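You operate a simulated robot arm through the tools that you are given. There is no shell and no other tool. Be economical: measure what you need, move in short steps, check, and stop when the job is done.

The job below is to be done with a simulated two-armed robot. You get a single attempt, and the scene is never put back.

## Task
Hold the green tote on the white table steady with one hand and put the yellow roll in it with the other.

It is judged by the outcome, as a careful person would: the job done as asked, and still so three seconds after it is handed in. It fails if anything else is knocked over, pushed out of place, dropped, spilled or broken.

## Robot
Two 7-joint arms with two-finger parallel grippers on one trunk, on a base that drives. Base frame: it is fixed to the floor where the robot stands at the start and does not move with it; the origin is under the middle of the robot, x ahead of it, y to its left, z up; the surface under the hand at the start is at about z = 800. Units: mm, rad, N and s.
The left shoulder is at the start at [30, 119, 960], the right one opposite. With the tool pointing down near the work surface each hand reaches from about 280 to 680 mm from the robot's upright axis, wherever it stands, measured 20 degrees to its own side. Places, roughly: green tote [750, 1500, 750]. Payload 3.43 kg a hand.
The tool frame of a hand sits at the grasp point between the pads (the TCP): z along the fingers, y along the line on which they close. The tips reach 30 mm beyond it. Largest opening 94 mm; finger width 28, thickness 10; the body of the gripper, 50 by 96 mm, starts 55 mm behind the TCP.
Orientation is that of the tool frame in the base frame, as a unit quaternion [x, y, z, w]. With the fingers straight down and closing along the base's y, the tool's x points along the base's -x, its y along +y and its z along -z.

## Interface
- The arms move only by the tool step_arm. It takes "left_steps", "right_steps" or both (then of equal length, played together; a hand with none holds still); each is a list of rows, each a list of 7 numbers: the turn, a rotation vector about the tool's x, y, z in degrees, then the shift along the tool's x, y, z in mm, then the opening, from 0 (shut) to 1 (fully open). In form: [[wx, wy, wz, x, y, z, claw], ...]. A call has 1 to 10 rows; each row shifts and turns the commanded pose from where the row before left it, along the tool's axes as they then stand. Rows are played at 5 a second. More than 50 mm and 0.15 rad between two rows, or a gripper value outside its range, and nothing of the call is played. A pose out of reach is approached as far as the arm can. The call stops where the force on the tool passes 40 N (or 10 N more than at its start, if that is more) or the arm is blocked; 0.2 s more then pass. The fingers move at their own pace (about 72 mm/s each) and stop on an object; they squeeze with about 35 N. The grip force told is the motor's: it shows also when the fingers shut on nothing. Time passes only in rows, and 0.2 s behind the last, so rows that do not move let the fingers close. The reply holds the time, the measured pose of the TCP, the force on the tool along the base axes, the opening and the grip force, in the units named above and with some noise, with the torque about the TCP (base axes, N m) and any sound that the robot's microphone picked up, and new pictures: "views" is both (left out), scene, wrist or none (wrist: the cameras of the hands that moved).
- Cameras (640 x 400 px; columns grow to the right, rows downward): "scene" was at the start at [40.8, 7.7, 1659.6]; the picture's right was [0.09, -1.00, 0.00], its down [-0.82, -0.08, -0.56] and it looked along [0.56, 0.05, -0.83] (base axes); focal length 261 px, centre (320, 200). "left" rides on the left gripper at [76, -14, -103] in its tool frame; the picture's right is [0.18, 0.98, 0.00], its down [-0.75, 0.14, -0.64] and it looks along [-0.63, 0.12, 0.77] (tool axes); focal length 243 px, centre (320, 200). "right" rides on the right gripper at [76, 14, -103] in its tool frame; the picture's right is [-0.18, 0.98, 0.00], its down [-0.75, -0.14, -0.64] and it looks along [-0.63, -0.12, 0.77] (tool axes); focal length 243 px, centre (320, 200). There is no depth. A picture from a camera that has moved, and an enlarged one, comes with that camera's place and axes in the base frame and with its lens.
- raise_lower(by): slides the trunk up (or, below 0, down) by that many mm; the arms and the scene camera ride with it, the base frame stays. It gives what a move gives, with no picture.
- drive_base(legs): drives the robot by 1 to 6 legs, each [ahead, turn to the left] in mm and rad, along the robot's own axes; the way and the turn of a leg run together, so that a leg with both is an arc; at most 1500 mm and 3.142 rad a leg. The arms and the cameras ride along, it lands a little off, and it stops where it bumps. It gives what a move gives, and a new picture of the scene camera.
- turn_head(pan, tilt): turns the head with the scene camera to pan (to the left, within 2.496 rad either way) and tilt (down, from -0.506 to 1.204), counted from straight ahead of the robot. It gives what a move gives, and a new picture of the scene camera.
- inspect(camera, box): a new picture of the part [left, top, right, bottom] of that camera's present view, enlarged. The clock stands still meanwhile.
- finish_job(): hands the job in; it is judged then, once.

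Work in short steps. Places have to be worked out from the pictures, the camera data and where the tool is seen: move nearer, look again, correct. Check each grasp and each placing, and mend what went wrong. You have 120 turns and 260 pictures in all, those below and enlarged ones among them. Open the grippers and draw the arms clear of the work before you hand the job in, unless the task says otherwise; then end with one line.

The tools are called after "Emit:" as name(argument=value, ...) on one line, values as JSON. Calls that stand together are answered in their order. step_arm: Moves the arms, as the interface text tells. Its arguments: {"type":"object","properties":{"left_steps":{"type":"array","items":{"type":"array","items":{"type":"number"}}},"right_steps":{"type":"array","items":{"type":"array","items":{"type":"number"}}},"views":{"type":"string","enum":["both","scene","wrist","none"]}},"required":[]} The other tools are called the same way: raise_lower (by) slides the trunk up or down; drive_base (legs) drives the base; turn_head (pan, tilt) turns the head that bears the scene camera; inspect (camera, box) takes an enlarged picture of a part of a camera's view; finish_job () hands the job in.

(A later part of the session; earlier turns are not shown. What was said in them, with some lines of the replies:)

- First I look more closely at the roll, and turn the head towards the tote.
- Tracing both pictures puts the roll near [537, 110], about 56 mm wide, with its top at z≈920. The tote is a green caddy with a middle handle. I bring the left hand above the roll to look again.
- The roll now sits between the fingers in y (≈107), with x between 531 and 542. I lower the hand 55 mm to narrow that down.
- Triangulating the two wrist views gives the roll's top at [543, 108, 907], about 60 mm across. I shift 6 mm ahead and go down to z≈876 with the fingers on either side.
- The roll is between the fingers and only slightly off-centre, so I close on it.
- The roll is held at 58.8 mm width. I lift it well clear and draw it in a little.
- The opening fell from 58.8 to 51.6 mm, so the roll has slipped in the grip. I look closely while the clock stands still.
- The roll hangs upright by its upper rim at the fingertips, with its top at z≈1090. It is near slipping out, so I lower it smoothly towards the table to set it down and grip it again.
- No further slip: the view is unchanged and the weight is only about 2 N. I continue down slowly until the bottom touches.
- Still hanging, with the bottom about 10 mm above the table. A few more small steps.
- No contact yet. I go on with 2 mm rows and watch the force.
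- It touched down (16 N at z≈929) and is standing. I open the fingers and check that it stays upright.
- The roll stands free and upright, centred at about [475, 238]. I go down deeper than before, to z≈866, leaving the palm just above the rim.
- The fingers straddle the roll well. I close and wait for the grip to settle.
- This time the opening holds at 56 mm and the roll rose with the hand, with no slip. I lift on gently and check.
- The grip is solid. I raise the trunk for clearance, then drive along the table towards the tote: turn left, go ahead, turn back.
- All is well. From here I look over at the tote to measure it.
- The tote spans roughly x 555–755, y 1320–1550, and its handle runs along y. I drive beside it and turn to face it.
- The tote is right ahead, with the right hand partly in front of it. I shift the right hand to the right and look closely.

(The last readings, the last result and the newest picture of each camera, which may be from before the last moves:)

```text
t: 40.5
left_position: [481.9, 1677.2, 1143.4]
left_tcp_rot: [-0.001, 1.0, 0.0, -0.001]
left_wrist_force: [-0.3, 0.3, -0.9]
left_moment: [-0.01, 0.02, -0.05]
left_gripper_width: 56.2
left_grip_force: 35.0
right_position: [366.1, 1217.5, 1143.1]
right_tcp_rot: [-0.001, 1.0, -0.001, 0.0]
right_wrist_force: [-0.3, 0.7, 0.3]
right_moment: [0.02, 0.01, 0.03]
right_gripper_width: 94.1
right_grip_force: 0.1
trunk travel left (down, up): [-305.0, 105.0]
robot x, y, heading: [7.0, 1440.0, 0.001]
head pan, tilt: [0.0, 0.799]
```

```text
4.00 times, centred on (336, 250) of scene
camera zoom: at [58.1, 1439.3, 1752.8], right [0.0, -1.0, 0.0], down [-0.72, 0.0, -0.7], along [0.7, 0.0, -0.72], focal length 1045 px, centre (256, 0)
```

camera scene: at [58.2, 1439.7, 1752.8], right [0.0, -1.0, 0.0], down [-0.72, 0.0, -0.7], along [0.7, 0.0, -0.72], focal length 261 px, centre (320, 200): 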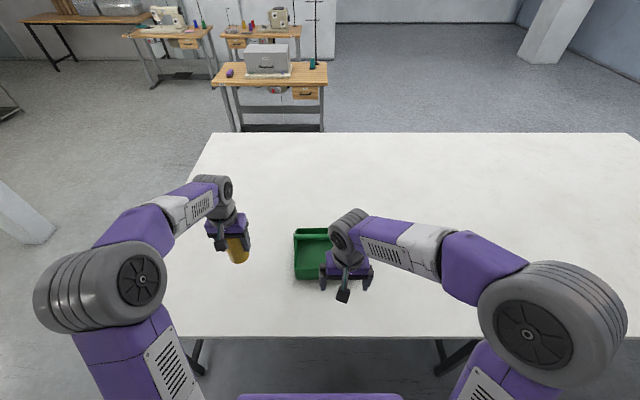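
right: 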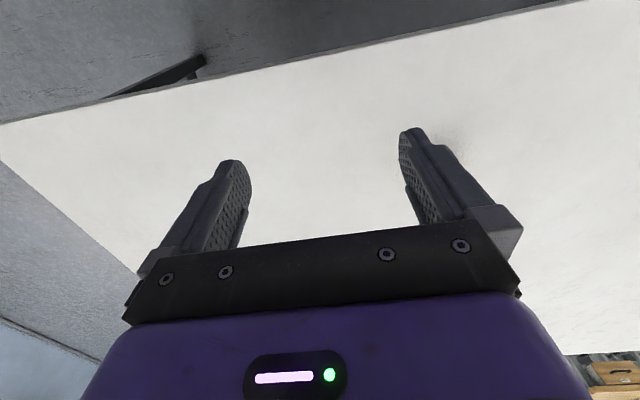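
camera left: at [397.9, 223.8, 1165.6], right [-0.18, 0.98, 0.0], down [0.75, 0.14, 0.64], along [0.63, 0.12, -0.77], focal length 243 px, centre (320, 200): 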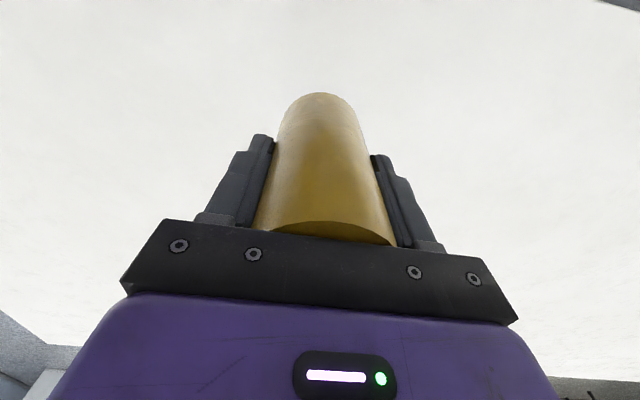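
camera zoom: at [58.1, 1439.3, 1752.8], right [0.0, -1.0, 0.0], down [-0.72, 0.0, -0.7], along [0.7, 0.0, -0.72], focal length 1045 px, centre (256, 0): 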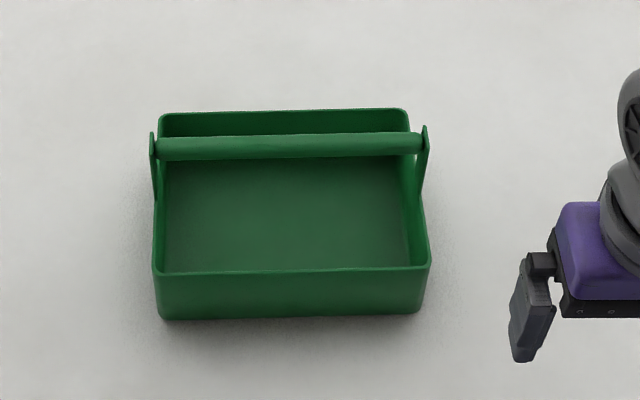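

Tote measured: walls at x 555–746 and y 1278–1536, rim z≈878, handle bar along y at x≈650, z≈945. I'll put the roll in the front part, near [597, 1440], and pinch the right side wall near [600, 1280] with the right hand. First I move 60 mm closer for reach.

Emit:
drive_base(legs=[[60, 0]])

Emit:
inspect(camera="scene", box=[256, 200, 416, 300])

```text
t: 41.5
left_position: [542.0, 1678.0, 1142.3]
left_tcp_rot: [0.0, 1.0, 0.0, -0.001]
left_wrist_force: [-0.9, 0.1, -1.5]
left_moment: [0.03, 0.01, 0.0]
left_gripper_width: 56.0
left_grip_force: 35.0
right_position: [427.1, 1218.2, 1143.3]
right_tcp_rot: [0.0, 1.0, 0.0, 0.0]
right_wrist_force: [0.1, 0.3, -0.9]
right_moment: [0.0, 0.04, -0.04]
right_gripper_width: 94.0
right_grip_force: 0.1
trunk travel left (down, up): [-305.0, 105.0]
robot x, y, heading: [65.6, 1442.5, -0.002]
head pan, tilt: [0.0, 0.799]
camera scene: at [119.0, 1439.8, 1752.8], right [0.0, -1.0, 0.0], down [-0.72, 0.0, -0.7], along [0.7, 0.0, -0.72], focal length 261 px, centre (320, 200)
```

scene: 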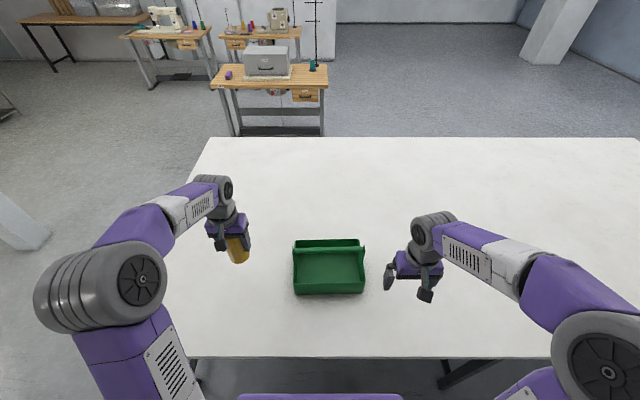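

```text
4.00 times, centred on (336, 250) of scene
camera zoom: at [119.0, 1439.8, 1752.8], right [0.0, -1.0, 0.0], down [-0.72, 0.0, -0.7], along [0.7, 0.0, -0.72], focal length 1045 px, centre (256, 0)
```

zoom: 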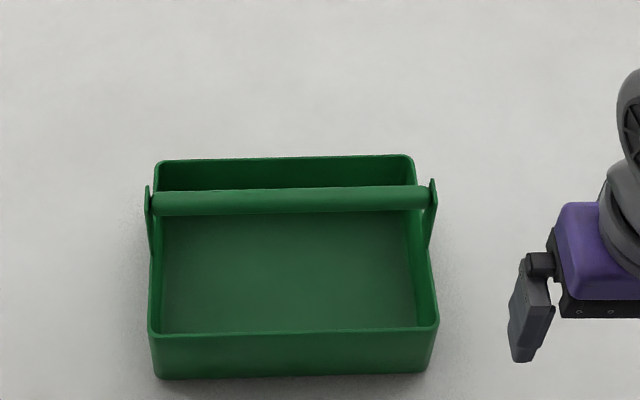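

I bring the right hand above the tote's right wall, still higher than the handle, to see it with the wrist camera.

Emit:
step_arm(right_steps=[[0, 0, 0, -30, 12, 22, 1], [0, 0, 0, -30, 13, 24, 1], [0, 0, 0, -30, 13, 24, 1], [0, 0, 0, -30, 13, 24, 1], [0, 0, 0, -30, 12, 20, 1], [0, 0, 0, 0, 0, 0, 1]])

Emit:
inspect(camera="scene", box=[272, 210, 432, 310])

```text
t: 42.9
left_position: [540.4, 1678.2, 1144.3]
left_tcp_rot: [0.0, 1.0, 0.0, 0.0]
left_wrist_force: [-0.3, 0.1, -2.2]
left_moment: [-0.01, 0.01, -0.01]
left_gripper_width: 56.2
left_grip_force: 34.7
right_position: [573.4, 1280.7, 1030.0]
right_tcp_rot: [0.0, 1.0, 0.0, 0.0]
right_wrist_force: [-0.2, -1.2, -0.4]
right_moment: [-0.05, -0.05, 0.03]
right_gripper_width: 94.2
right_grip_force: 0.0
trunk travel left (down, up): [-305.0, 105.0]
robot x, y, heading: [65.6, 1438.4, -0.001]
head pan, tilt: [0.0, 0.799]
camera scene: at [116.3, 1439.6, 1752.9], right [0.0, -1.0, 0.0], down [-0.72, 0.0, -0.7], along [0.7, 0.0, -0.72], focal length 261 px, centre (320, 200)
camera right: at [497.7, 1294.8, 1131.6], right [0.18, 0.98, 0.0], down [0.75, -0.14, 0.64], along [0.63, -0.12, -0.77], focal length 243 px, centre (320, 200)
```

scene: 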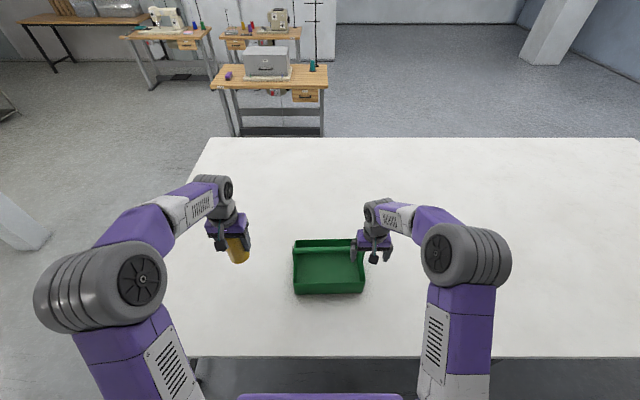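
right: 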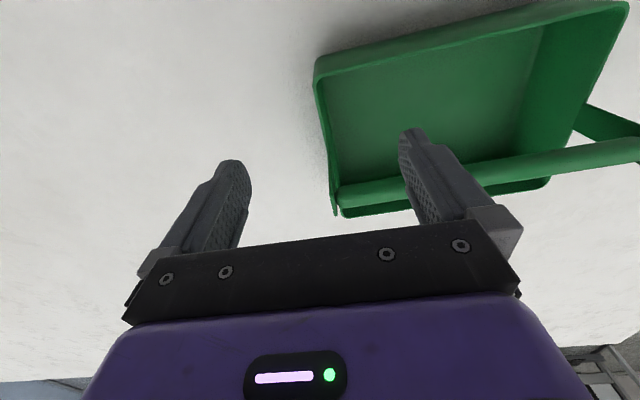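

```text
4.00 times, centred on (352, 260) of scene
camera zoom: at [116.3, 1439.6, 1752.9], right [0.0, -1.0, 0.0], down [-0.72, 0.0, -0.7], along [0.7, 0.0, -0.72], focal length 1045 px, centre (192, -40)
```

zoom: 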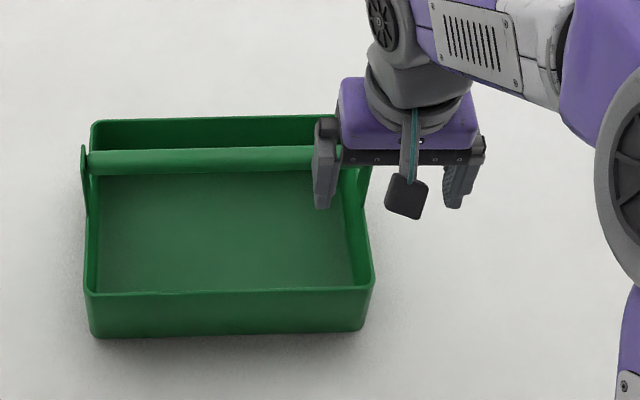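

The wrist view gives the tote's near right corner at [543, 1280], with the right wall along y≈1280–1285. I move the right hand to x≈590, y≈1283, narrow the opening, and go down around the wall top.

Emit:
step_arm(right_steps=[[0, 0, 0, -9, 2, 25, 0.6], [0, 0, 0, -8, 0, 30, 0.6], [0, 0, 0, 0, 0, 30, 0.6], [0, 0, 0, 0, 0, 25, 0.6], [0, 0, 0, 0, 0, 15, 0.6], [0, 0, 0, 0, 0, 0, 0.6]])

Emit:
inspect(camera="scene", box=[272, 210, 432, 310])

```text
t: 44.3
left_position: [540.5, 1678.7, 1143.5]
left_tcp_rot: [0.0, 1.0, 0.0, 0.0]
left_wrist_force: [-0.4, 0.1, -1.4]
left_moment: [-0.05, -0.01, 0.02]
left_gripper_width: 56.0
left_grip_force: 35.3
right_position: [593.1, 1283.1, 906.5]
right_tcp_rot: [0.0, 1.0, 0.0, 0.001]
right_wrist_force: [0.7, 0.0, 7.1]
right_moment: [-0.01, -0.3, 0.02]
right_gripper_width: 56.5
right_grip_force: 0.1
trunk travel left (down, up): [-305.0, 105.0]
robot x, y, heading: [67.9, 1440.7, -0.002]
head pan, tilt: [0.0, 0.799]
camera scene: at [116.5, 1440.1, 1752.9], right [0.0, -1.0, 0.0], down [-0.72, 0.0, -0.7], along [0.7, 0.0, -0.72], focal length 261 px, centre (320, 200)
camera right: at [516.1, 1297.2, 1007.1], right [0.18, 0.98, 0.0], down [0.75, -0.14, 0.64], along [0.63, -0.12, -0.76], focal length 243 px, centre (320, 200)
```

scene: 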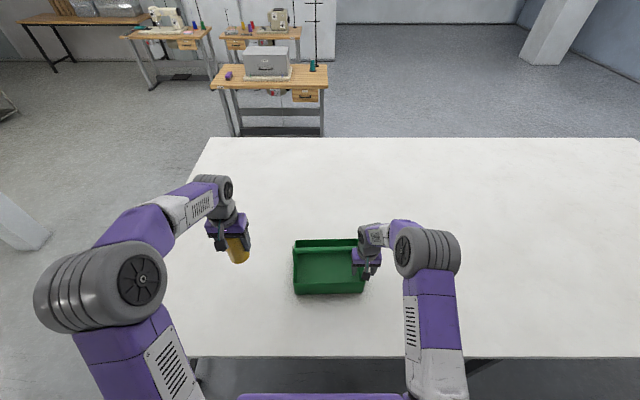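
right: 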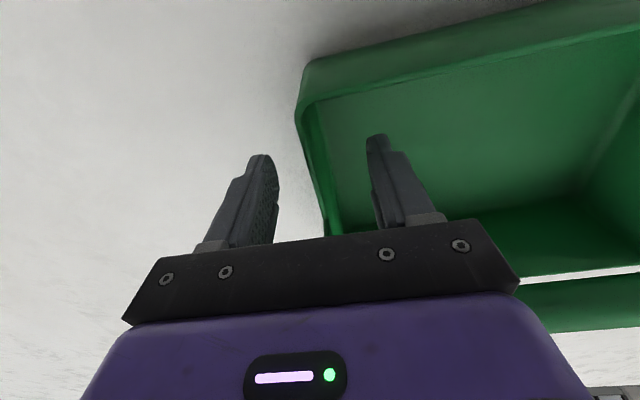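

```text
4.00 times, centred on (352, 260) of scene
camera zoom: at [116.5, 1440.1, 1752.9], right [0.0, -1.0, 0.0], down [-0.72, 0.0, -0.7], along [0.7, 0.0, -0.72], focal length 1045 px, centre (192, -40)
```

zoom: 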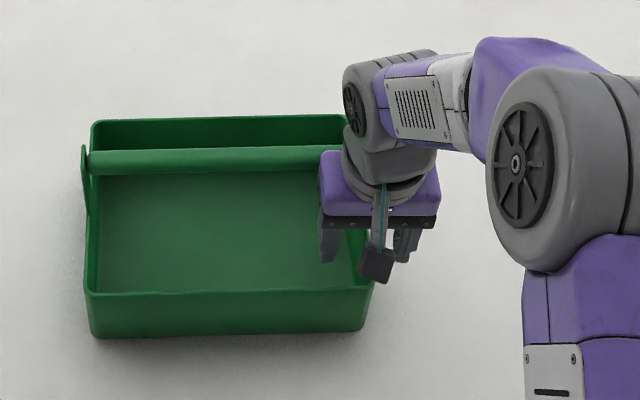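

The reading shows 7 N upwards with a moment, so the back of the hand is touching the handle end about 40 mm ahead of the TCP. The tote hasn't moved. I rise, draw back 24 mm, and come down again clear of the handle.

Emit:
step_arm(right_steps=[[0, 0, 0, 0, 0, -15, 0.6], [0, 0, 0, 12, 0, -15, 0.6], [0, 0, 0, 12, 0, 0, 0.6], [0, 0, 0, 0, 0, 0, 0.6]], views="wrist")

Emit:
inspect(camera="scene", box=[272, 210, 432, 310])

```text
t: 45.3
left_position: [540.6, 1677.7, 1143.5]
left_tcp_rot: [0.0, 1.0, 0.0, 0.0]
left_wrist_force: [0.6, 0.0, -1.1]
left_moment: [0.01, 0.04, -0.02]
left_gripper_width: 56.1
left_grip_force: 34.7
right_position: [568.5, 1282.8, 934.5]
right_tcp_rot: [-0.001, 1.0, 0.0, 0.001]
right_wrist_force: [-0.3, 0.1, 1.0]
right_moment: [0.0, 0.01, 0.0]
right_gripper_width: 56.3
right_grip_force: 0.0
trunk travel left (down, up): [-305.0, 105.0]
robot x, y, heading: [66.2, 1436.6, 0.002]
head pan, tilt: [0.0, 0.799]
camera right: at [492.1, 1297.6, 1036.6], right [0.18, 0.98, 0.0], down [0.75, -0.14, 0.64], along [0.63, -0.12, -0.77], focal length 243 px, centre (320, 200)
```

right: 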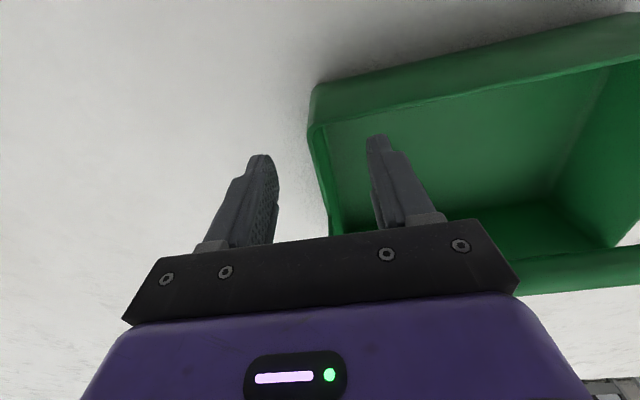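

```text
4.00 times, centred on (352, 260) of scene
camera zoom: at [117.3, 1439.9, 1752.8], right [0.0, -1.0, 0.0], down [-0.72, 0.0, -0.7], along [0.7, 0.0, -0.72], focal length 1045 px, centre (192, -40)
```

zoom: 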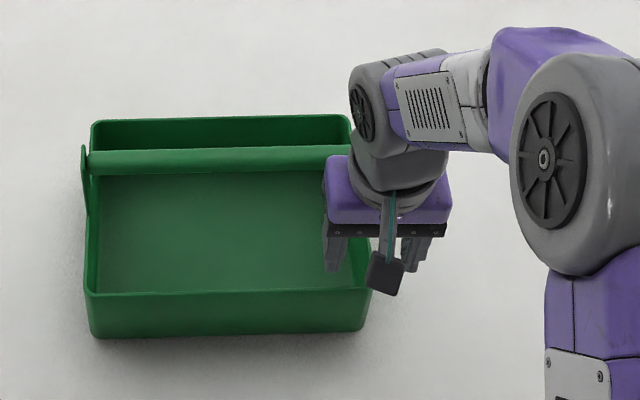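

Using the rim in both wrist views, the near right corner is at [555, 1279, 877], so fingers at x≈568 would be too near the front wall. I tilt the right hand 12° so the palm leans away from the handle, then slide down along the fingers.

Emit:
step_arm(right_steps=[[0, -6, 0, 0, 0, 0, 0.6], [0, -6, 0, 0, 0, 0, 0.6], [0, 0, 0, 0, 0, 15, 0.6], [0, 0, 0, 0, 0, 15, 0.6], [0, 0, 0, 0, 0, 12, 0.6], [0, 0, 0, 0, 0, 0, 0.6]], views="wrist")

Emit:
inspect(camera="scene", box=[272, 210, 432, 310])

```text
t: 46.7
left_position: [540.5, 1678.5, 1142.4]
left_tcp_rot: [0.0, 1.0, 0.0, 0.0]
left_wrist_force: [-0.7, -0.2, -1.1]
left_moment: [0.0, -0.02, 0.0]
left_gripper_width: 56.3
left_grip_force: 35.0
right_position: [577.3, 1283.9, 894.5]
right_tcp_rot: [0.0, 0.995, 0.0, 0.104]
right_wrist_force: [0.3, -0.2, -0.5]
right_moment: [0.0, 0.02, -0.02]
right_gripper_width: 56.4
right_grip_force: 0.2
trunk travel left (down, up): [-305.0, 105.0]
robot x, y, heading: [64.9, 1437.9, 0.001]
head pan, tilt: [0.0, 0.799]
camera right: at [481.7, 1297.6, 977.2], right [0.18, 0.98, 0.04], down [0.6, -0.14, 0.78], along [0.78, -0.12, -0.62], focal length 243 px, centre (320, 200)
```

right: 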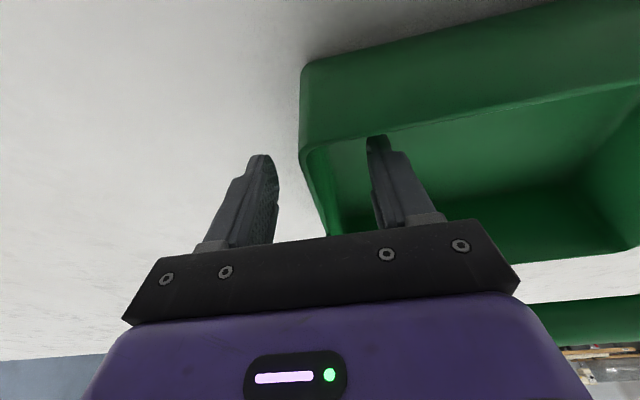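

```text
4.00 times, centred on (352, 260) of scene
camera zoom: at [117.0, 1439.9, 1752.8], right [0.0, -1.0, 0.0], down [-0.72, 0.0, -0.7], along [0.7, 0.0, -0.72], focal length 1045 px, centre (192, -40)
```

zoom: 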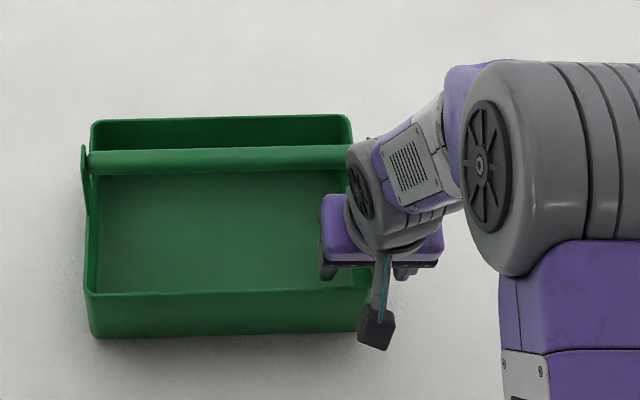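

No contact, with a finger on each side of the wall. I go on 30 mm.

Emit:
step_arm(right_steps=[[0, 0, 0, -2, 0, 10, 0.6], [0, 0, 0, -1, 0, 10, 0.6], [0, 0, 0, 0, 0, 10, 0.6], [0, 0, 0, 0, 0, 0, 0.6]], views="wrist")

Emit:
inspect(camera="scene", box=[272, 210, 432, 310])

```text
t: 47.7
left_position: [540.7, 1678.8, 1143.8]
left_tcp_rot: [0.0, 1.0, 0.0, 0.0]
left_wrist_force: [-0.2, -0.4, -2.3]
left_moment: [0.02, 0.02, 0.02]
left_gripper_width: 55.9
left_grip_force: 35.1
right_position: [586.7, 1283.5, 864.1]
right_tcp_rot: [0.0, 0.995, 0.001, 0.104]
right_wrist_force: [0.5, 0.4, -0.4]
right_moment: [-0.02, 0.06, 0.0]
right_gripper_width: 56.7
right_grip_force: 0.1
trunk travel left (down, up): [-305.0, 105.0]
robot x, y, heading: [67.6, 1438.6, -0.001]
head pan, tilt: [0.0, 0.799]
camera right: at [490.2, 1297.9, 948.1], right [0.18, 0.98, 0.04], down [0.6, -0.14, 0.78], along [0.78, -0.12, -0.62], focal length 243 px, centre (320, 200)
```

right: 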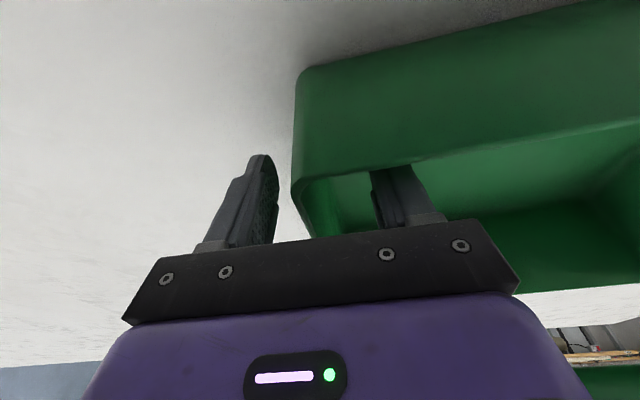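

```text
4.00 times, centred on (352, 260) of scene
camera zoom: at [117.0, 1439.9, 1752.8], right [0.0, -1.0, 0.0], down [-0.72, 0.0, -0.7], along [0.7, 0.0, -0.72], focal length 1045 px, centre (192, -40)
```

zoom: 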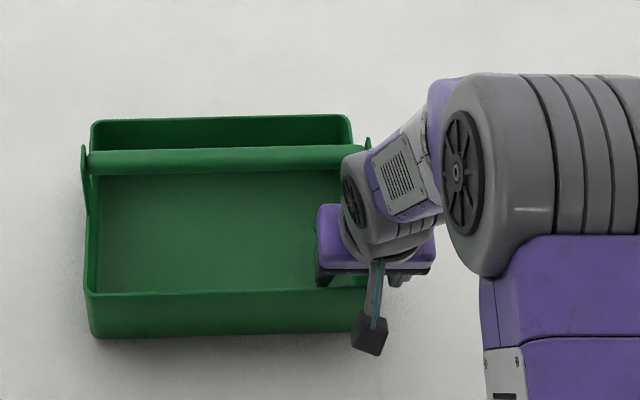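

No contact, and the hand is around the wall. I narrow the fingers to 28 mm and check the centring before pinching.

Emit:
step_arm(right_steps=[[0, 0, 0, 0, -3, 0, 0.4], [0, 0, 0, 0, 0, 0, 0.3], [0, 0, 0, 0, 0, 0, 0.3]], views="wrist")

```text
t: 48.5
left_position: [540.4, 1677.9, 1143.1]
left_tcp_rot: [0.0, 1.0, 0.0, 0.0]
left_wrist_force: [-0.5, 0.3, -1.9]
left_moment: [-0.04, -0.03, -0.01]
left_gripper_width: 56.2
left_grip_force: 34.9
right_position: [586.0, 1280.5, 865.0]
right_tcp_rot: [0.0, 0.995, 0.0, 0.104]
right_wrist_force: [-0.2, -0.6, -0.1]
right_moment: [-0.02, 0.0, 0.02]
right_gripper_width: 28.1
right_grip_force: 0.1
trunk travel left (down, up): [-305.0, 105.0]
robot x, y, heading: [69.2, 1436.0, 0.002]
head pan, tilt: [0.0, 0.799]
camera right: at [490.4, 1294.7, 948.3], right [0.18, 0.98, 0.04], down [0.6, -0.14, 0.78], along [0.78, -0.12, -0.62], focal length 243 px, centre (320, 200)
```

right: 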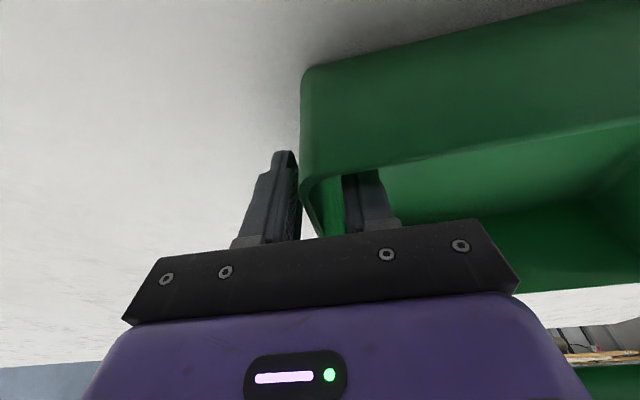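

The wall sits nearly centred between the fingers. I pinch it.

Emit:
step_arm(right_steps=[[0, 0, 0, 0, 0, 0, 0.15], [0, 0, 0, 0, 0, 0, 0], [0, 0, 0, 0, 0, 0, 0], [0, 0, 0, 0, 0, 0, 0]], views="both")

Emit:
inspect(camera="scene", box=[272, 210, 432, 310])

```text
t: 49.5
left_position: [540.6, 1678.3, 1143.9]
left_tcp_rot: [0.001, 1.0, 0.0, 0.0]
left_wrist_force: [-0.5, -0.1, -1.7]
left_moment: [0.05, 0.03, -0.01]
left_gripper_width: 56.0
left_grip_force: 34.8
right_position: [586.4, 1281.9, 865.8]
right_tcp_rot: [-0.001, 0.995, 0.0, 0.105]
right_wrist_force: [-2.0, 1.4, 0.0]
right_moment: [0.06, -0.02, 0.3]
right_gripper_width: 8.3
right_grip_force: 35.3
trunk travel left (down, up): [-305.0, 105.0]
robot x, y, heading: [66.1, 1444.1, -0.0]
head pan, tilt: [0.0, 0.799]
camera scene: at [117.0, 1440.0, 1752.8], right [0.0, -1.0, 0.0], down [-0.72, 0.0, -0.7], along [0.7, 0.0, -0.72], focal length 261 px, centre (320, 200)
camera right: at [490.2, 1294.9, 948.4], right [0.18, 0.98, 0.04], down [0.6, -0.14, 0.78], along [0.78, -0.12, -0.62], focal length 243 px, centre (320, 200)
```

scene: 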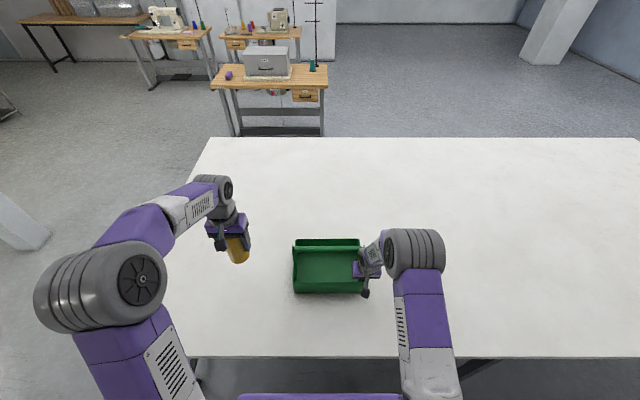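
right: 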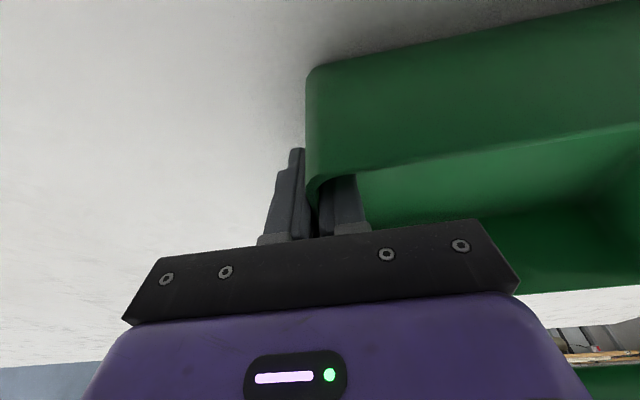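

```text
4.00 times, centred on (352, 260) of scene
camera zoom: at [117.0, 1440.0, 1752.8], right [0.0, -1.0, 0.0], down [-0.72, 0.0, -0.7], along [0.7, 0.0, -0.72], focal length 1045 px, centre (192, -40)
```

zoom: 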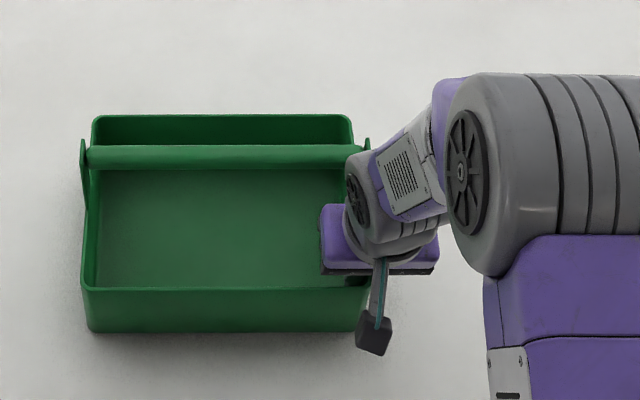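

The tote is firmly pinched (8 mm wall), and it turned only about 1°. Now I bring the roll over the front part at a safe height, tilting the left hand 8° so the palm stays clear of the handle bar.

Emit:
step_arm(left_steps=[[0, 0, 0, -5, -25, 0, 0], [0, 0, 0, -9, -42, 0, 0], [0, 0, 0, -9, -45, 0, 0], [0, 0, 0, -9, -45, 0, 0], [0, 0, 0, -9, -45, 0, 0], [0, -4, 0, -8, -31, 0, 0], [0, -4, 0, 0, -15, 0, 0], [0, 0, 0, 5, 0, 30, 0], [0, 0, 0, 5, 0, 30, 0], [0, 0, 0, 0, 0, 0, 0]])

Emit:
inspect(camera="scene", box=[256, 200, 416, 300])

```text
t: 51.7
left_position: [588.5, 1428.6, 1081.2]
left_tcp_rot: [0.001, 0.998, -0.001, 0.07]
left_wrist_force: [0.2, 0.2, -1.5]
left_moment: [0.03, 0.03, -0.03]
left_gripper_width: 56.1
left_grip_force: 35.1
right_position: [585.9, 1279.0, 865.8]
right_tcp_rot: [0.0, 0.995, 0.0, 0.104]
right_wrist_force: [-1.0, -0.9, -0.1]
right_moment: [0.04, 0.22, 0.07]
right_gripper_width: 8.3
right_grip_force: 34.6
trunk travel left (down, up): [-305.0, 105.0]
robot x, y, heading: [64.1, 1438.2, -0.0]
head pan, tilt: [0.0, 0.799]
camera scene: at [117.3, 1439.7, 1752.8], right [0.0, -1.0, 0.0], down [-0.72, 0.0, -0.7], along [0.7, 0.0, -0.72], focal length 261 px, centre (320, 200)
camera left: at [499.3, 1413.9, 1171.5], right [-0.18, 0.98, -0.03], down [0.66, 0.14, 0.74], along [0.73, 0.12, -0.67], focal length 243 px, centre (320, 200)
```

scene: 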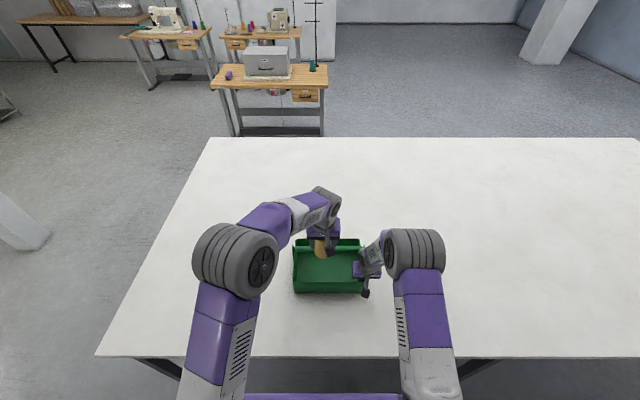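
left: 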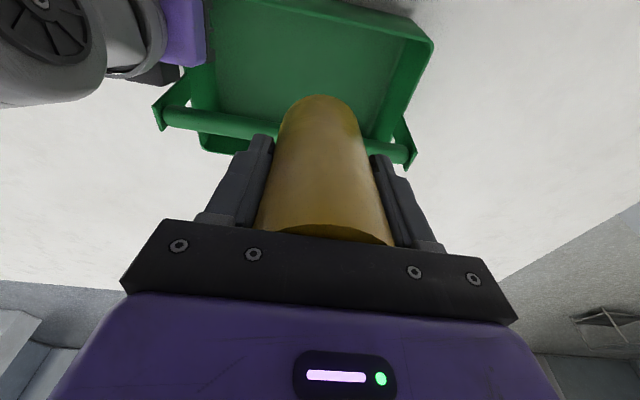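

```text
4.00 times, centred on (336, 250) of scene
camera zoom: at [117.3, 1439.7, 1752.8], right [0.0, -1.0, 0.0], down [-0.72, 0.0, -0.7], along [0.7, 0.0, -0.72], focal length 1045 px, centre (256, 0)
```

zoom: 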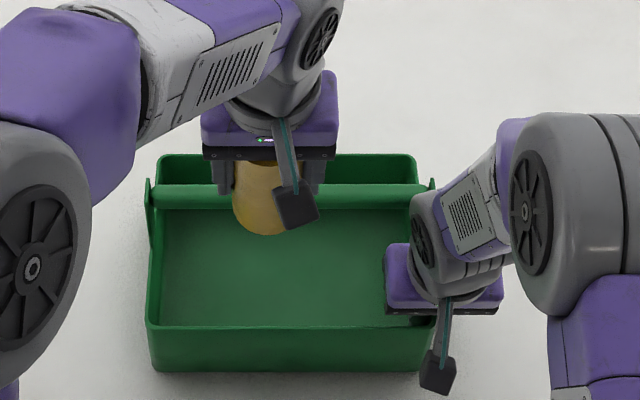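

The roll hangs over the front part, with about 6 mm to the front wall and 10 mm to the bar. I lower straight down to just above the floor and watch the forces.

Emit:
step_arm(left_steps=[[0, 0, 0, 3.5, 0, 24.8, 0], [0, 0, 0, 4.2, 0, 29.7, 0], [0, 0, 0, 4.2, 0, 29.7, 0], [0, 0, 0, 3.5, 0, 24.8, 0], [0, 0, 0, 0, 0, 0, 0]])

Emit:
inspect(camera="scene", box=[256, 200, 416, 300])

```text
t: 52.9
left_position: [588.6, 1428.7, 971.7]
left_tcp_rot: [-0.002, 0.998, 0.0, 0.069]
left_wrist_force: [0.3, -0.4, -2.2]
left_moment: [-0.01, -0.02, 0.01]
left_gripper_width: 56.2
left_grip_force: 34.9
right_position: [587.1, 1279.2, 864.6]
right_tcp_rot: [0.0, 0.995, -0.001, 0.105]
right_wrist_force: [-0.6, 0.1, -1.0]
right_moment: [0.01, 0.15, 0.07]
right_gripper_width: 8.2
right_grip_force: 34.5
trunk travel left (down, up): [-305.0, 105.0]
robot x, y, heading: [66.3, 1440.2, -0.001]
head pan, tilt: [0.0, 0.799]
camera scene: at [117.3, 1439.6, 1752.8], right [0.0, -1.0, 0.0], down [-0.72, 0.0, -0.7], along [0.7, 0.0, -0.72], focal length 261 px, centre (320, 200)
camera left: at [498.7, 1413.9, 1061.6], right [-0.18, 0.98, -0.03], down [0.66, 0.14, 0.74], along [0.73, 0.12, -0.67], focal length 243 px, centre (320, 200)
```

scene: 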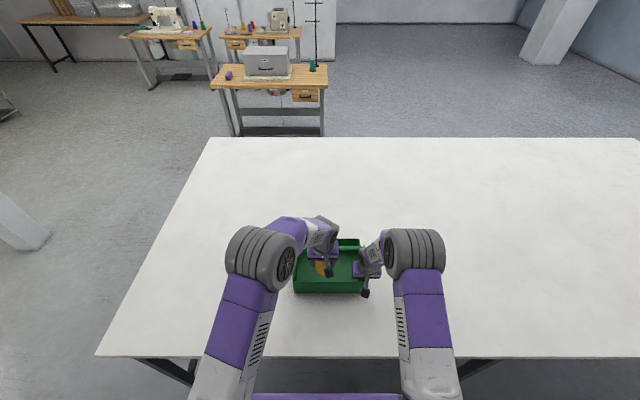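
left: 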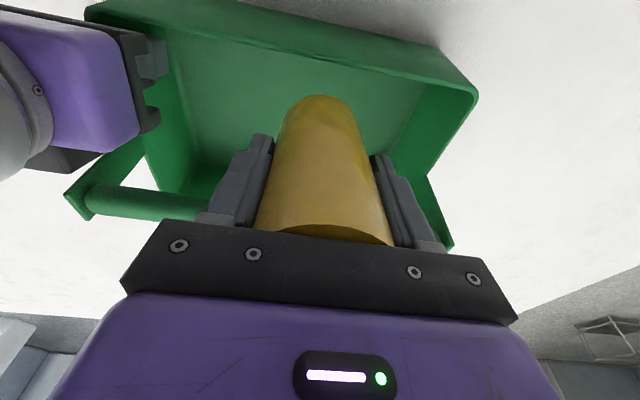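

```text
4.00 times, centred on (336, 250) of scene
camera zoom: at [117.3, 1439.6, 1752.8], right [0.0, -1.0, 0.0], down [-0.72, 0.0, -0.7], along [0.7, 0.0, -0.72], focal length 1045 px, centre (256, 0)
```

zoom: 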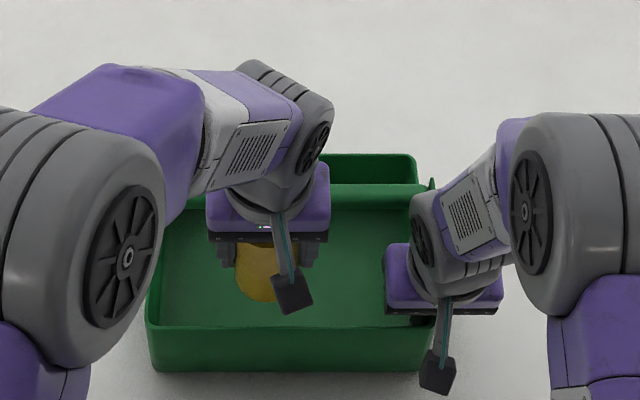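

Clear so far, with only the roll's weight on the hand. I go down another 65 mm.

Emit:
step_arm(left_steps=[[0, 0, 0, 3, 0, 20, 0], [0, 0, 0, 3, 0, 20, 0], [0, 0, 0, 2, 0, 15, 0], [0, 0, 0, 1.4, 0, 10, 0], [0, 0, 0, 0, 0, 0, 0]])

Emit:
inspect(camera="scene", box=[256, 200, 416, 300])

```text
t: 54.1
left_position: [589.6, 1431.4, 907.5]
left_tcp_rot: [-0.001, 0.998, 0.0, 0.07]
left_wrist_force: [-0.8, 0.7, -1.3]
left_moment: [0.02, 0.01, -0.01]
left_gripper_width: 56.1
left_grip_force: 35.0
right_position: [586.4, 1281.7, 864.9]
right_tcp_rot: [0.001, 0.995, 0.0, 0.104]
right_wrist_force: [-0.5, -1.0, 0.5]
right_moment: [-0.01, -0.08, 0.01]
right_gripper_width: 8.3
right_grip_force: 35.1
trunk travel left (down, up): [-305.0, 105.0]
robot x, y, heading: [65.8, 1438.8, -0.002]
head pan, tilt: [0.0, 0.799]
camera scene: at [117.2, 1439.7, 1752.8], right [0.0, -1.0, 0.0], down [-0.72, 0.0, -0.7], along [0.7, 0.0, -0.72], focal length 261 px, centre (320, 200)
camera left: at [498.4, 1414.9, 996.8], right [-0.18, 0.98, -0.03], down [0.66, 0.14, 0.74], along [0.73, 0.12, -0.67], focal length 243 px, centre (320, 200)
```

scene: 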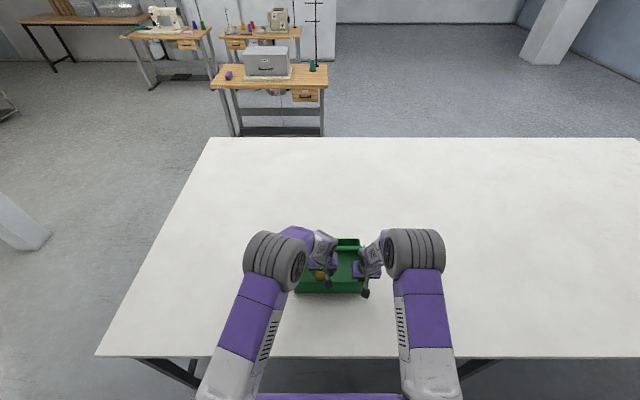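
left: 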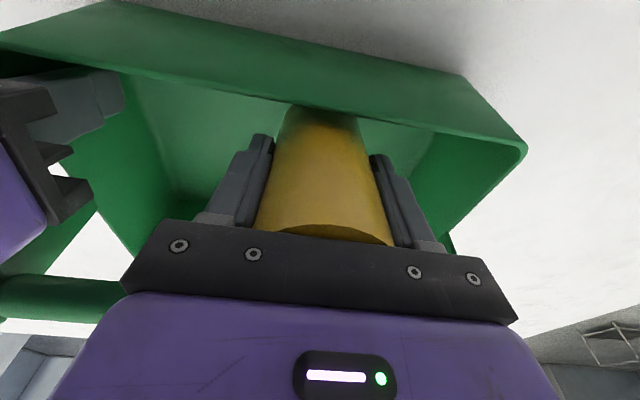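

```text
4.00 times, centred on (336, 250) of scene
camera zoom: at [117.2, 1439.7, 1752.8], right [0.0, -1.0, 0.0], down [-0.72, 0.0, -0.7], along [0.7, 0.0, -0.72], focal length 1045 px, centre (256, 0)
```

zoom: 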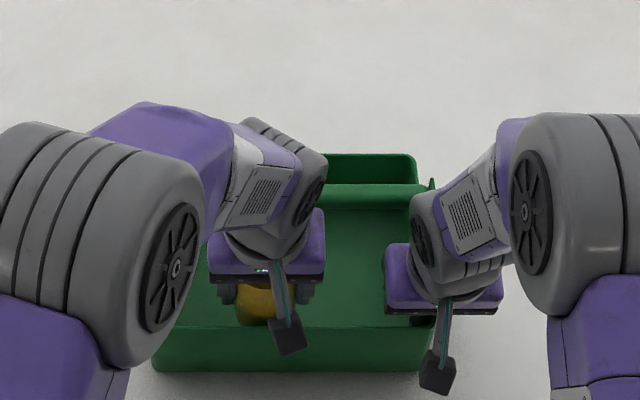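

The roll is inside the tote and nothing has touched. I go on slowly; I expect to meet the floor at z≈873.

Emit:
step_arm(left_steps=[[0, 0, 0, 1.4, 0, 9, 0], [0, 0, 0, 1.4, 0, 9, 0], [0, 0, 0, 0.7, 0, 5, 0], [0, 0, 0, 0.4, 0, 3, 0], [0, 0, 0, 0.3, 0, 2, 0], [0, 0, 0, 0, 0, 0, 0]], views="wrist")

```text
t: 55.5
left_position: [587.1, 1430.7, 878.8]
left_tcp_rot: [0.0, 0.998, 0.0, 0.07]
left_wrist_force: [0.1, 0.1, -1.7]
left_moment: [0.02, 0.0, 0.02]
left_gripper_width: 56.1
left_grip_force: 34.7
right_position: [586.1, 1280.7, 863.9]
right_tcp_rot: [0.0, 0.995, -0.001, 0.105]
right_wrist_force: [-0.8, -0.1, 0.0]
right_moment: [0.0, 0.01, 0.02]
right_gripper_width: 8.3
right_grip_force: 34.9
trunk travel left (down, up): [-305.0, 105.0]
robot x, y, heading: [67.1, 1440.6, 0.004]
head pan, tilt: [0.0, 0.799]
camera left: at [497.9, 1415.0, 968.6], right [-0.18, 0.98, -0.03], down [0.66, 0.14, 0.74], along [0.73, 0.12, -0.67], focal length 243 px, centre (320, 200)
```

left: 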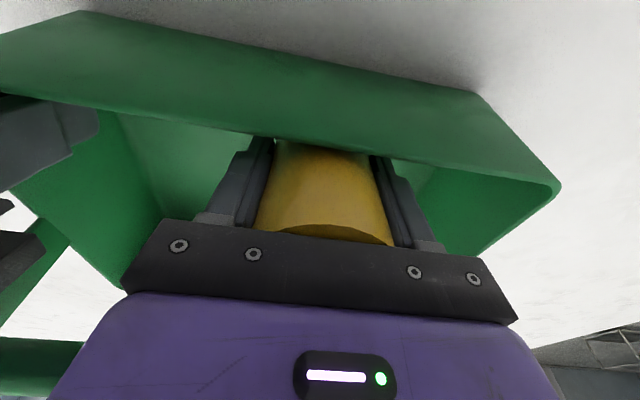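

Emit:
step_arm(left_steps=[[0, 0, 0, 0.3, 0, 2, 0], [0, 0, 0, 0.3, 0, 2, 0], [0, 0, 0, 0.2, 0, 1.5, 0], [0, 0, 0, 0.2, 0, 1.5, 0], [0, 0, 0, 0, 0, 0, 0]], views="none")

```text
t: 56.7
left_position: [588.8, 1430.1, 873.7]
left_tcp_rot: [0.001, 0.997, -0.001, 0.072]
left_wrist_force: [-2.1, 2.9, 24.4]
left_moment: [0.11, 0.66, -0.03]
left_gripper_width: 56.3
left_grip_force: 34.7
right_position: [585.2, 1280.0, 865.5]
right_tcp_rot: [-0.001, 0.995, 0.0, 0.104]
right_wrist_force: [2.9, -0.5, -8.5]
right_moment: [-0.03, -0.48, -0.16]
right_gripper_width: 8.3
right_grip_force: 34.9
trunk travel left (down, up): [-305.0, 105.0]
robot x, y, heading: [69.0, 1439.3, 0.002]
head pan, tilt: [0.0, 0.799]
```

Floor contact at z≈874 (24 N), on the roll's near bottom edge as planned. I ease off 1.5 mm and open; the roll should settle upright from its 8° lean.

Emit:
step_arm(left_steps=[[0, 0, 0, -0.2, 0, -1.5, 0], [0, 0, 0, 0, 0, 0, 0.65], [0, 0, 0, 0, 0, 0, 0.8], [0, 0, 0, 0, 0, 0, 0.95], [0, 0, 0, 0, 0, 0, 0.95]], views="wrist")

```text
t: 57.9
left_position: [587.8, 1429.1, 872.2]
left_tcp_rot: [0.0, 0.998, 0.0, 0.07]
left_wrist_force: [1.5, 0.1, 16.1]
left_moment: [-0.05, 0.18, 0.0]
left_gripper_width: 89.4
left_grip_force: 0.1
right_position: [585.5, 1280.2, 864.0]
right_tcp_rot: [0.0, 0.995, 0.0, 0.105]
right_wrist_force: [-1.6, 0.8, -5.1]
right_moment: [-0.05, -0.25, -0.11]
right_gripper_width: 8.6
right_grip_force: 35.3
trunk travel left (down, up): [-305.0, 105.0]
robot x, y, heading: [68.2, 1436.8, -0.001]
head pan, tilt: [0.0, 0.799]
camera left: at [497.6, 1414.6, 963.6], right [-0.18, 0.98, -0.03], down [0.66, 0.14, 0.74], along [0.73, 0.12, -0.67], focal length 243 px, centre (320, 200)
```

left: 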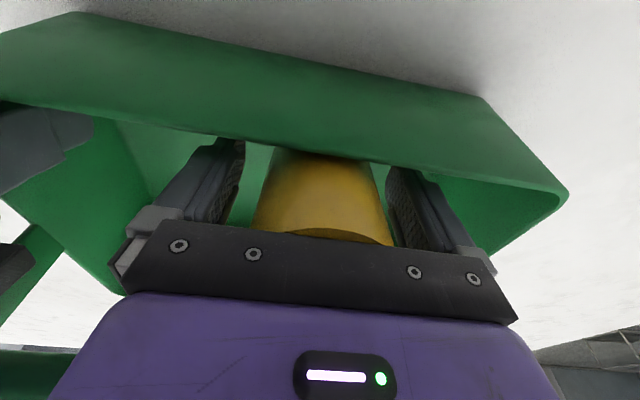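

The fingers are open, but 16 N still pushes up, so the palm is likely resting on the roll's top. I rise slowly, straight up.

Emit:
step_arm(left_steps=[[0, 0, 0, -0.4, 0, -3, 1], [0, 0, 0, -0.6, 0, -4, 1], [0, 0, 0, -1, 0, -7, 1], [0, 0, 0, 0, 0, 0, 1]], views="wrist")

```text
t: 58.9
left_position: [587.8, 1430.2, 886.6]
left_tcp_rot: [0.0, 0.998, 0.0, 0.069]
left_wrist_force: [0.7, -0.2, -0.4]
left_moment: [0.03, 0.02, -0.01]
left_gripper_width: 94.0
left_grip_force: 0.1
right_position: [587.0, 1280.6, 865.8]
right_tcp_rot: [0.0, 0.994, 0.001, 0.106]
right_wrist_force: [0.9, 0.3, 0.0]
right_moment: [0.01, 0.45, 0.14]
right_gripper_width: 8.4
right_grip_force: 34.7
trunk travel left (down, up): [-305.0, 105.0]
robot x, y, heading: [68.1, 1439.0, -0.001]
head pan, tilt: [0.0, 0.799]
camera left: at [497.6, 1414.9, 977.0], right [-0.18, 0.98, -0.02], down [0.66, 0.14, 0.74], along [0.73, 0.12, -0.67], focal length 243 px, centre (320, 200)
```

left: 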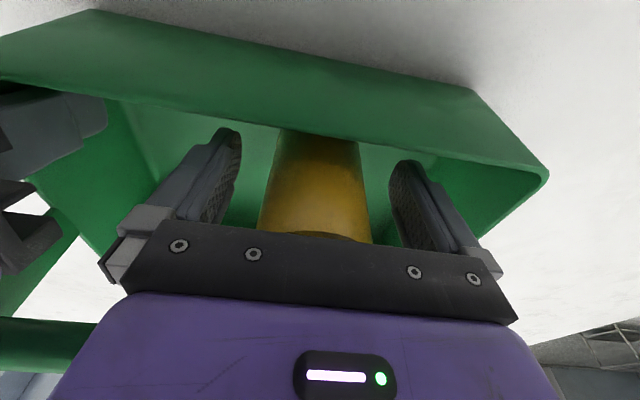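

The force is gone and the roll stays in the tote. I raise the left hand straight up, clear of it.

Emit:
step_arm(left_steps=[[0, 0, 0, -2, 0, -15, 1], [0, 0, 0, -3, 0, -20, 1], [0, 0, 0, -4, 0, -30, 1], [0, 0, 0, -4, 0, -30, 1], [0, 0, 0, -4, 0, -30, 1], [0, 0, 0, -4, 0, -30, 1], [0, 0, 0, 0, 0, 0, 1]])

```text
t: 60.5
left_position: [585.9, 1428.9, 1044.4]
left_tcp_rot: [0.001, 0.998, 0.0, 0.07]
left_wrist_force: [0.0, -0.3, -0.1]
left_moment: [-0.02, -0.01, -0.01]
left_gripper_width: 93.9
left_grip_force: 0.1
right_position: [587.2, 1280.7, 864.0]
right_tcp_rot: [0.0, 0.995, 0.0, 0.105]
right_wrist_force: [-0.7, -1.5, -1.1]
right_moment: [0.02, 0.0, -0.04]
right_gripper_width: 8.2
right_grip_force: 35.1
trunk travel left (down, up): [-305.0, 105.0]
robot x, y, heading: [68.5, 1439.4, -0.004]
head pan, tilt: [0.0, 0.799]
camera scene: at [116.9, 1439.7, 1752.8], right [0.0, -1.0, 0.0], down [-0.72, 0.0, -0.7], along [0.7, 0.0, -0.72], focal length 261 px, centre (320, 200)
camera left: at [496.9, 1414.5, 1134.6], right [-0.18, 0.98, -0.03], down [0.66, 0.14, 0.74], along [0.73, 0.12, -0.67], focal length 243 px, centre (320, 200)
```

scene: 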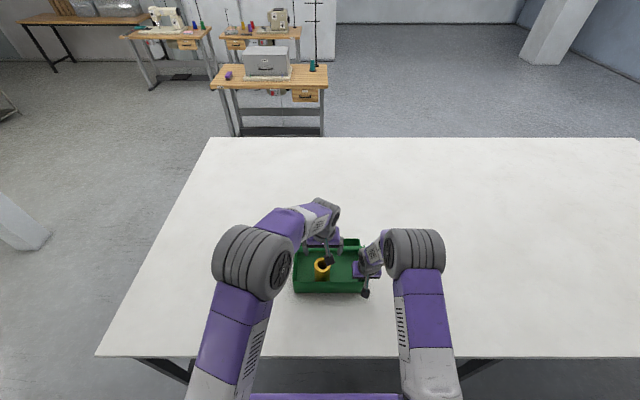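
left: 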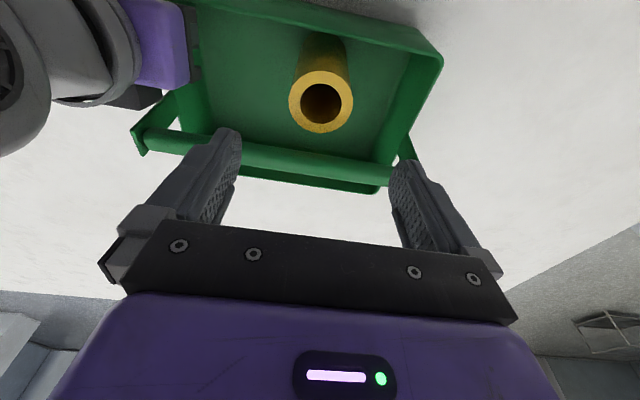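

The roll stands upright in the tote. I move the left hand out to the left and up, keeping hold of the tote meanwhile.

Emit:
step_arm(left_steps=[[0, 0, 0, 0, 20, -25, 1], [0, 0, 0, 0, 40, -25, 1], [0, 0, 0, 5, 45, 0, 1], [0, 0, 0, 5, 45, 0, 1], [0, 0, 0, 5, 45, 0, 1], [0, 0, 0, 0, 30, 0, 1], [0, 0, 0, 0, 0, 0, 1]], views="none")

Emit:
step_arm(right_steps=[[0, 0, 0, 0, 0, 0, 0.15], [0, 0, 0, 0, 0, 0, 0.3], [0, 0, 0, 0, 0, 0, 0.45], [0, 0, 0, 0, 0, 0, 0.45]], views="both")

```text
t: 62.1
left_position: [563.2, 1654.7, 1090.6]
left_tcp_rot: [0.0, 0.998, 0.001, 0.07]
left_wrist_force: [0.1, 0.5, 0.9]
left_moment: [-0.01, 0.01, 0.01]
left_gripper_width: 94.2
left_grip_force: 0.0
right_position: [586.9, 1280.5, 865.1]
right_tcp_rot: [0.0, 0.995, 0.0, 0.105]
right_wrist_force: [-1.8, -0.1, -0.5]
right_moment: [0.0, -0.16, -0.06]
right_gripper_width: 8.1
right_grip_force: 34.6
trunk travel left (down, up): [-305.0, 105.0]
robot x, y, heading: [68.1, 1440.0, -0.002]
head pan, tilt: [0.0, 0.799]
```

```text
t: 63.1
left_position: [563.1, 1654.2, 1089.0]
left_tcp_rot: [0.0, 0.998, -0.001, 0.07]
left_wrist_force: [0.1, 0.6, 0.5]
left_moment: [0.03, 0.0, 0.05]
left_gripper_width: 93.9
left_grip_force: 0.2
right_position: [586.3, 1279.4, 864.6]
right_tcp_rot: [0.0, 0.995, 0.0, 0.105]
right_wrist_force: [-0.1, 0.1, 0.6]
right_moment: [0.01, -0.02, -0.02]
right_gripper_width: 42.3
right_grip_force: 0.1
trunk travel left (down, up): [-305.0, 105.0]
robot x, y, heading: [70.1, 1439.6, 0.002]
head pan, tilt: [0.0, 0.799]
camera scene: at [117.1, 1439.8, 1752.8], right [0.0, -1.0, 0.0], down [-0.72, 0.0, -0.7], along [0.7, 0.0, -0.72], focal length 261 px, centre (320, 200)
camera right: at [490.4, 1294.7, 948.4], right [0.18, 0.98, 0.04], down [0.6, -0.14, 0.78], along [0.78, -0.12, -0.62], focal length 243 px, centre (320, 200)
```

scene: 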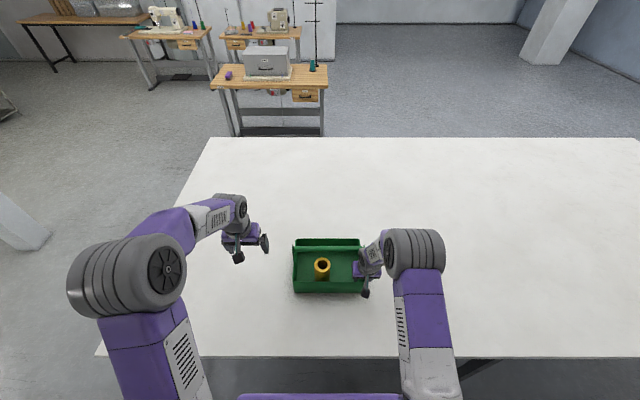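
right: 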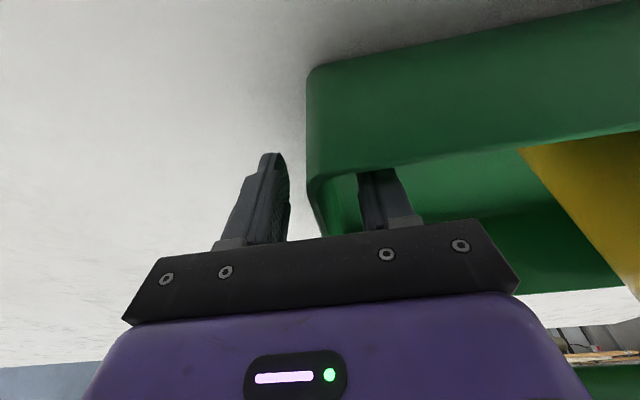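

The right fingers are free on both sides of the wall. I withdraw straight back along the fingers, then up and to the right.

Emit:
step_arm(right_steps=[[0, 0, 0, 0, 0, -15, 0.45], [0, 0, 0, 0, 0, -20, 0.45], [0, 0, 0, 0, 0, -30, 0.45], [0, 0, 0, 0, 0, -40, 0.45], [0, 0, 0, 0, 0, -40, 0.45], [0, 0, 0, 0, -30, -30, 0.6], [0, 0, 0, 0, -45, 0, 1], [0, 0, 0, 0, -45, 0, 1], [0, 0, 0, 0, 0, 0, 1]], views="scene")

Emit:
inspect(camera="scene", box=[256, 200, 416, 300])

```text
t: 65.1
left_position: [563.7, 1655.1, 1090.7]
left_tcp_rot: [0.0, 0.998, -0.001, 0.07]
left_wrist_force: [-0.2, 0.4, 0.0]
left_moment: [0.0, -0.01, 0.01]
left_gripper_width: 94.0
left_grip_force: 0.2
right_position: [548.3, 1160.1, 1037.8]
right_tcp_rot: [-0.001, 0.994, 0.0, 0.105]
right_wrist_force: [0.0, -0.3, 0.2]
right_moment: [0.04, 0.01, 0.02]
right_gripper_width: 94.2
right_grip_force: 0.2
trunk travel left (down, up): [-305.0, 105.0]
robot x, y, heading: [66.2, 1437.8, 0.001]
head pan, tilt: [0.0, 0.799]
camera scene: at [117.3, 1440.9, 1752.8], right [0.0, -1.0, 0.0], down [-0.72, 0.0, -0.7], along [0.7, 0.0, -0.72], focal length 261 px, centre (320, 200)
```

scene: 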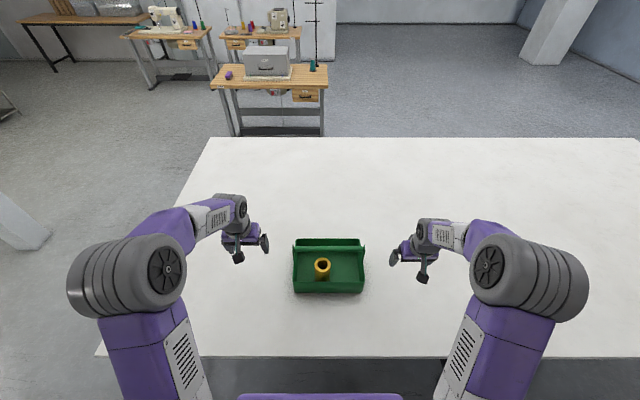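

```text
4.00 times, centred on (336, 250) of scene
camera zoom: at [117.3, 1440.9, 1752.8], right [0.0, -1.0, 0.0], down [-0.72, 0.0, -0.7], along [0.7, 0.0, -0.72], focal length 1045 px, centre (256, 0)
```

zoom: 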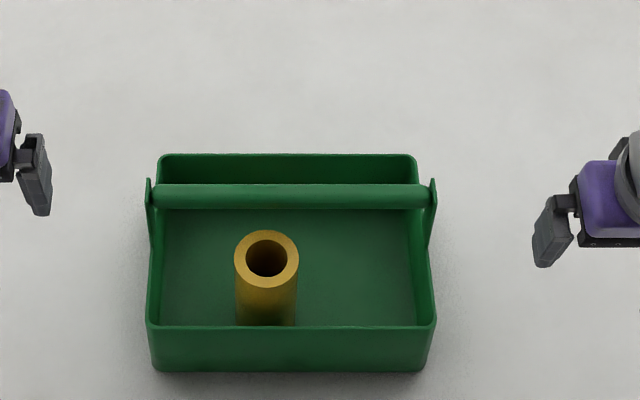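

The roll stands inside the tote, the tote is in place, and both hands are open and clear, so I hand the job in.

Emit:
finish_job()

```text
The job is handed in.
```

The yellow roll is standing upright in the green tote. I held the tote's right wall with the right hand while the left hand put the roll in. The tote turned by about 1° when I gripped it, and I saw nothing else disturbed. Both grippers are open and clear.
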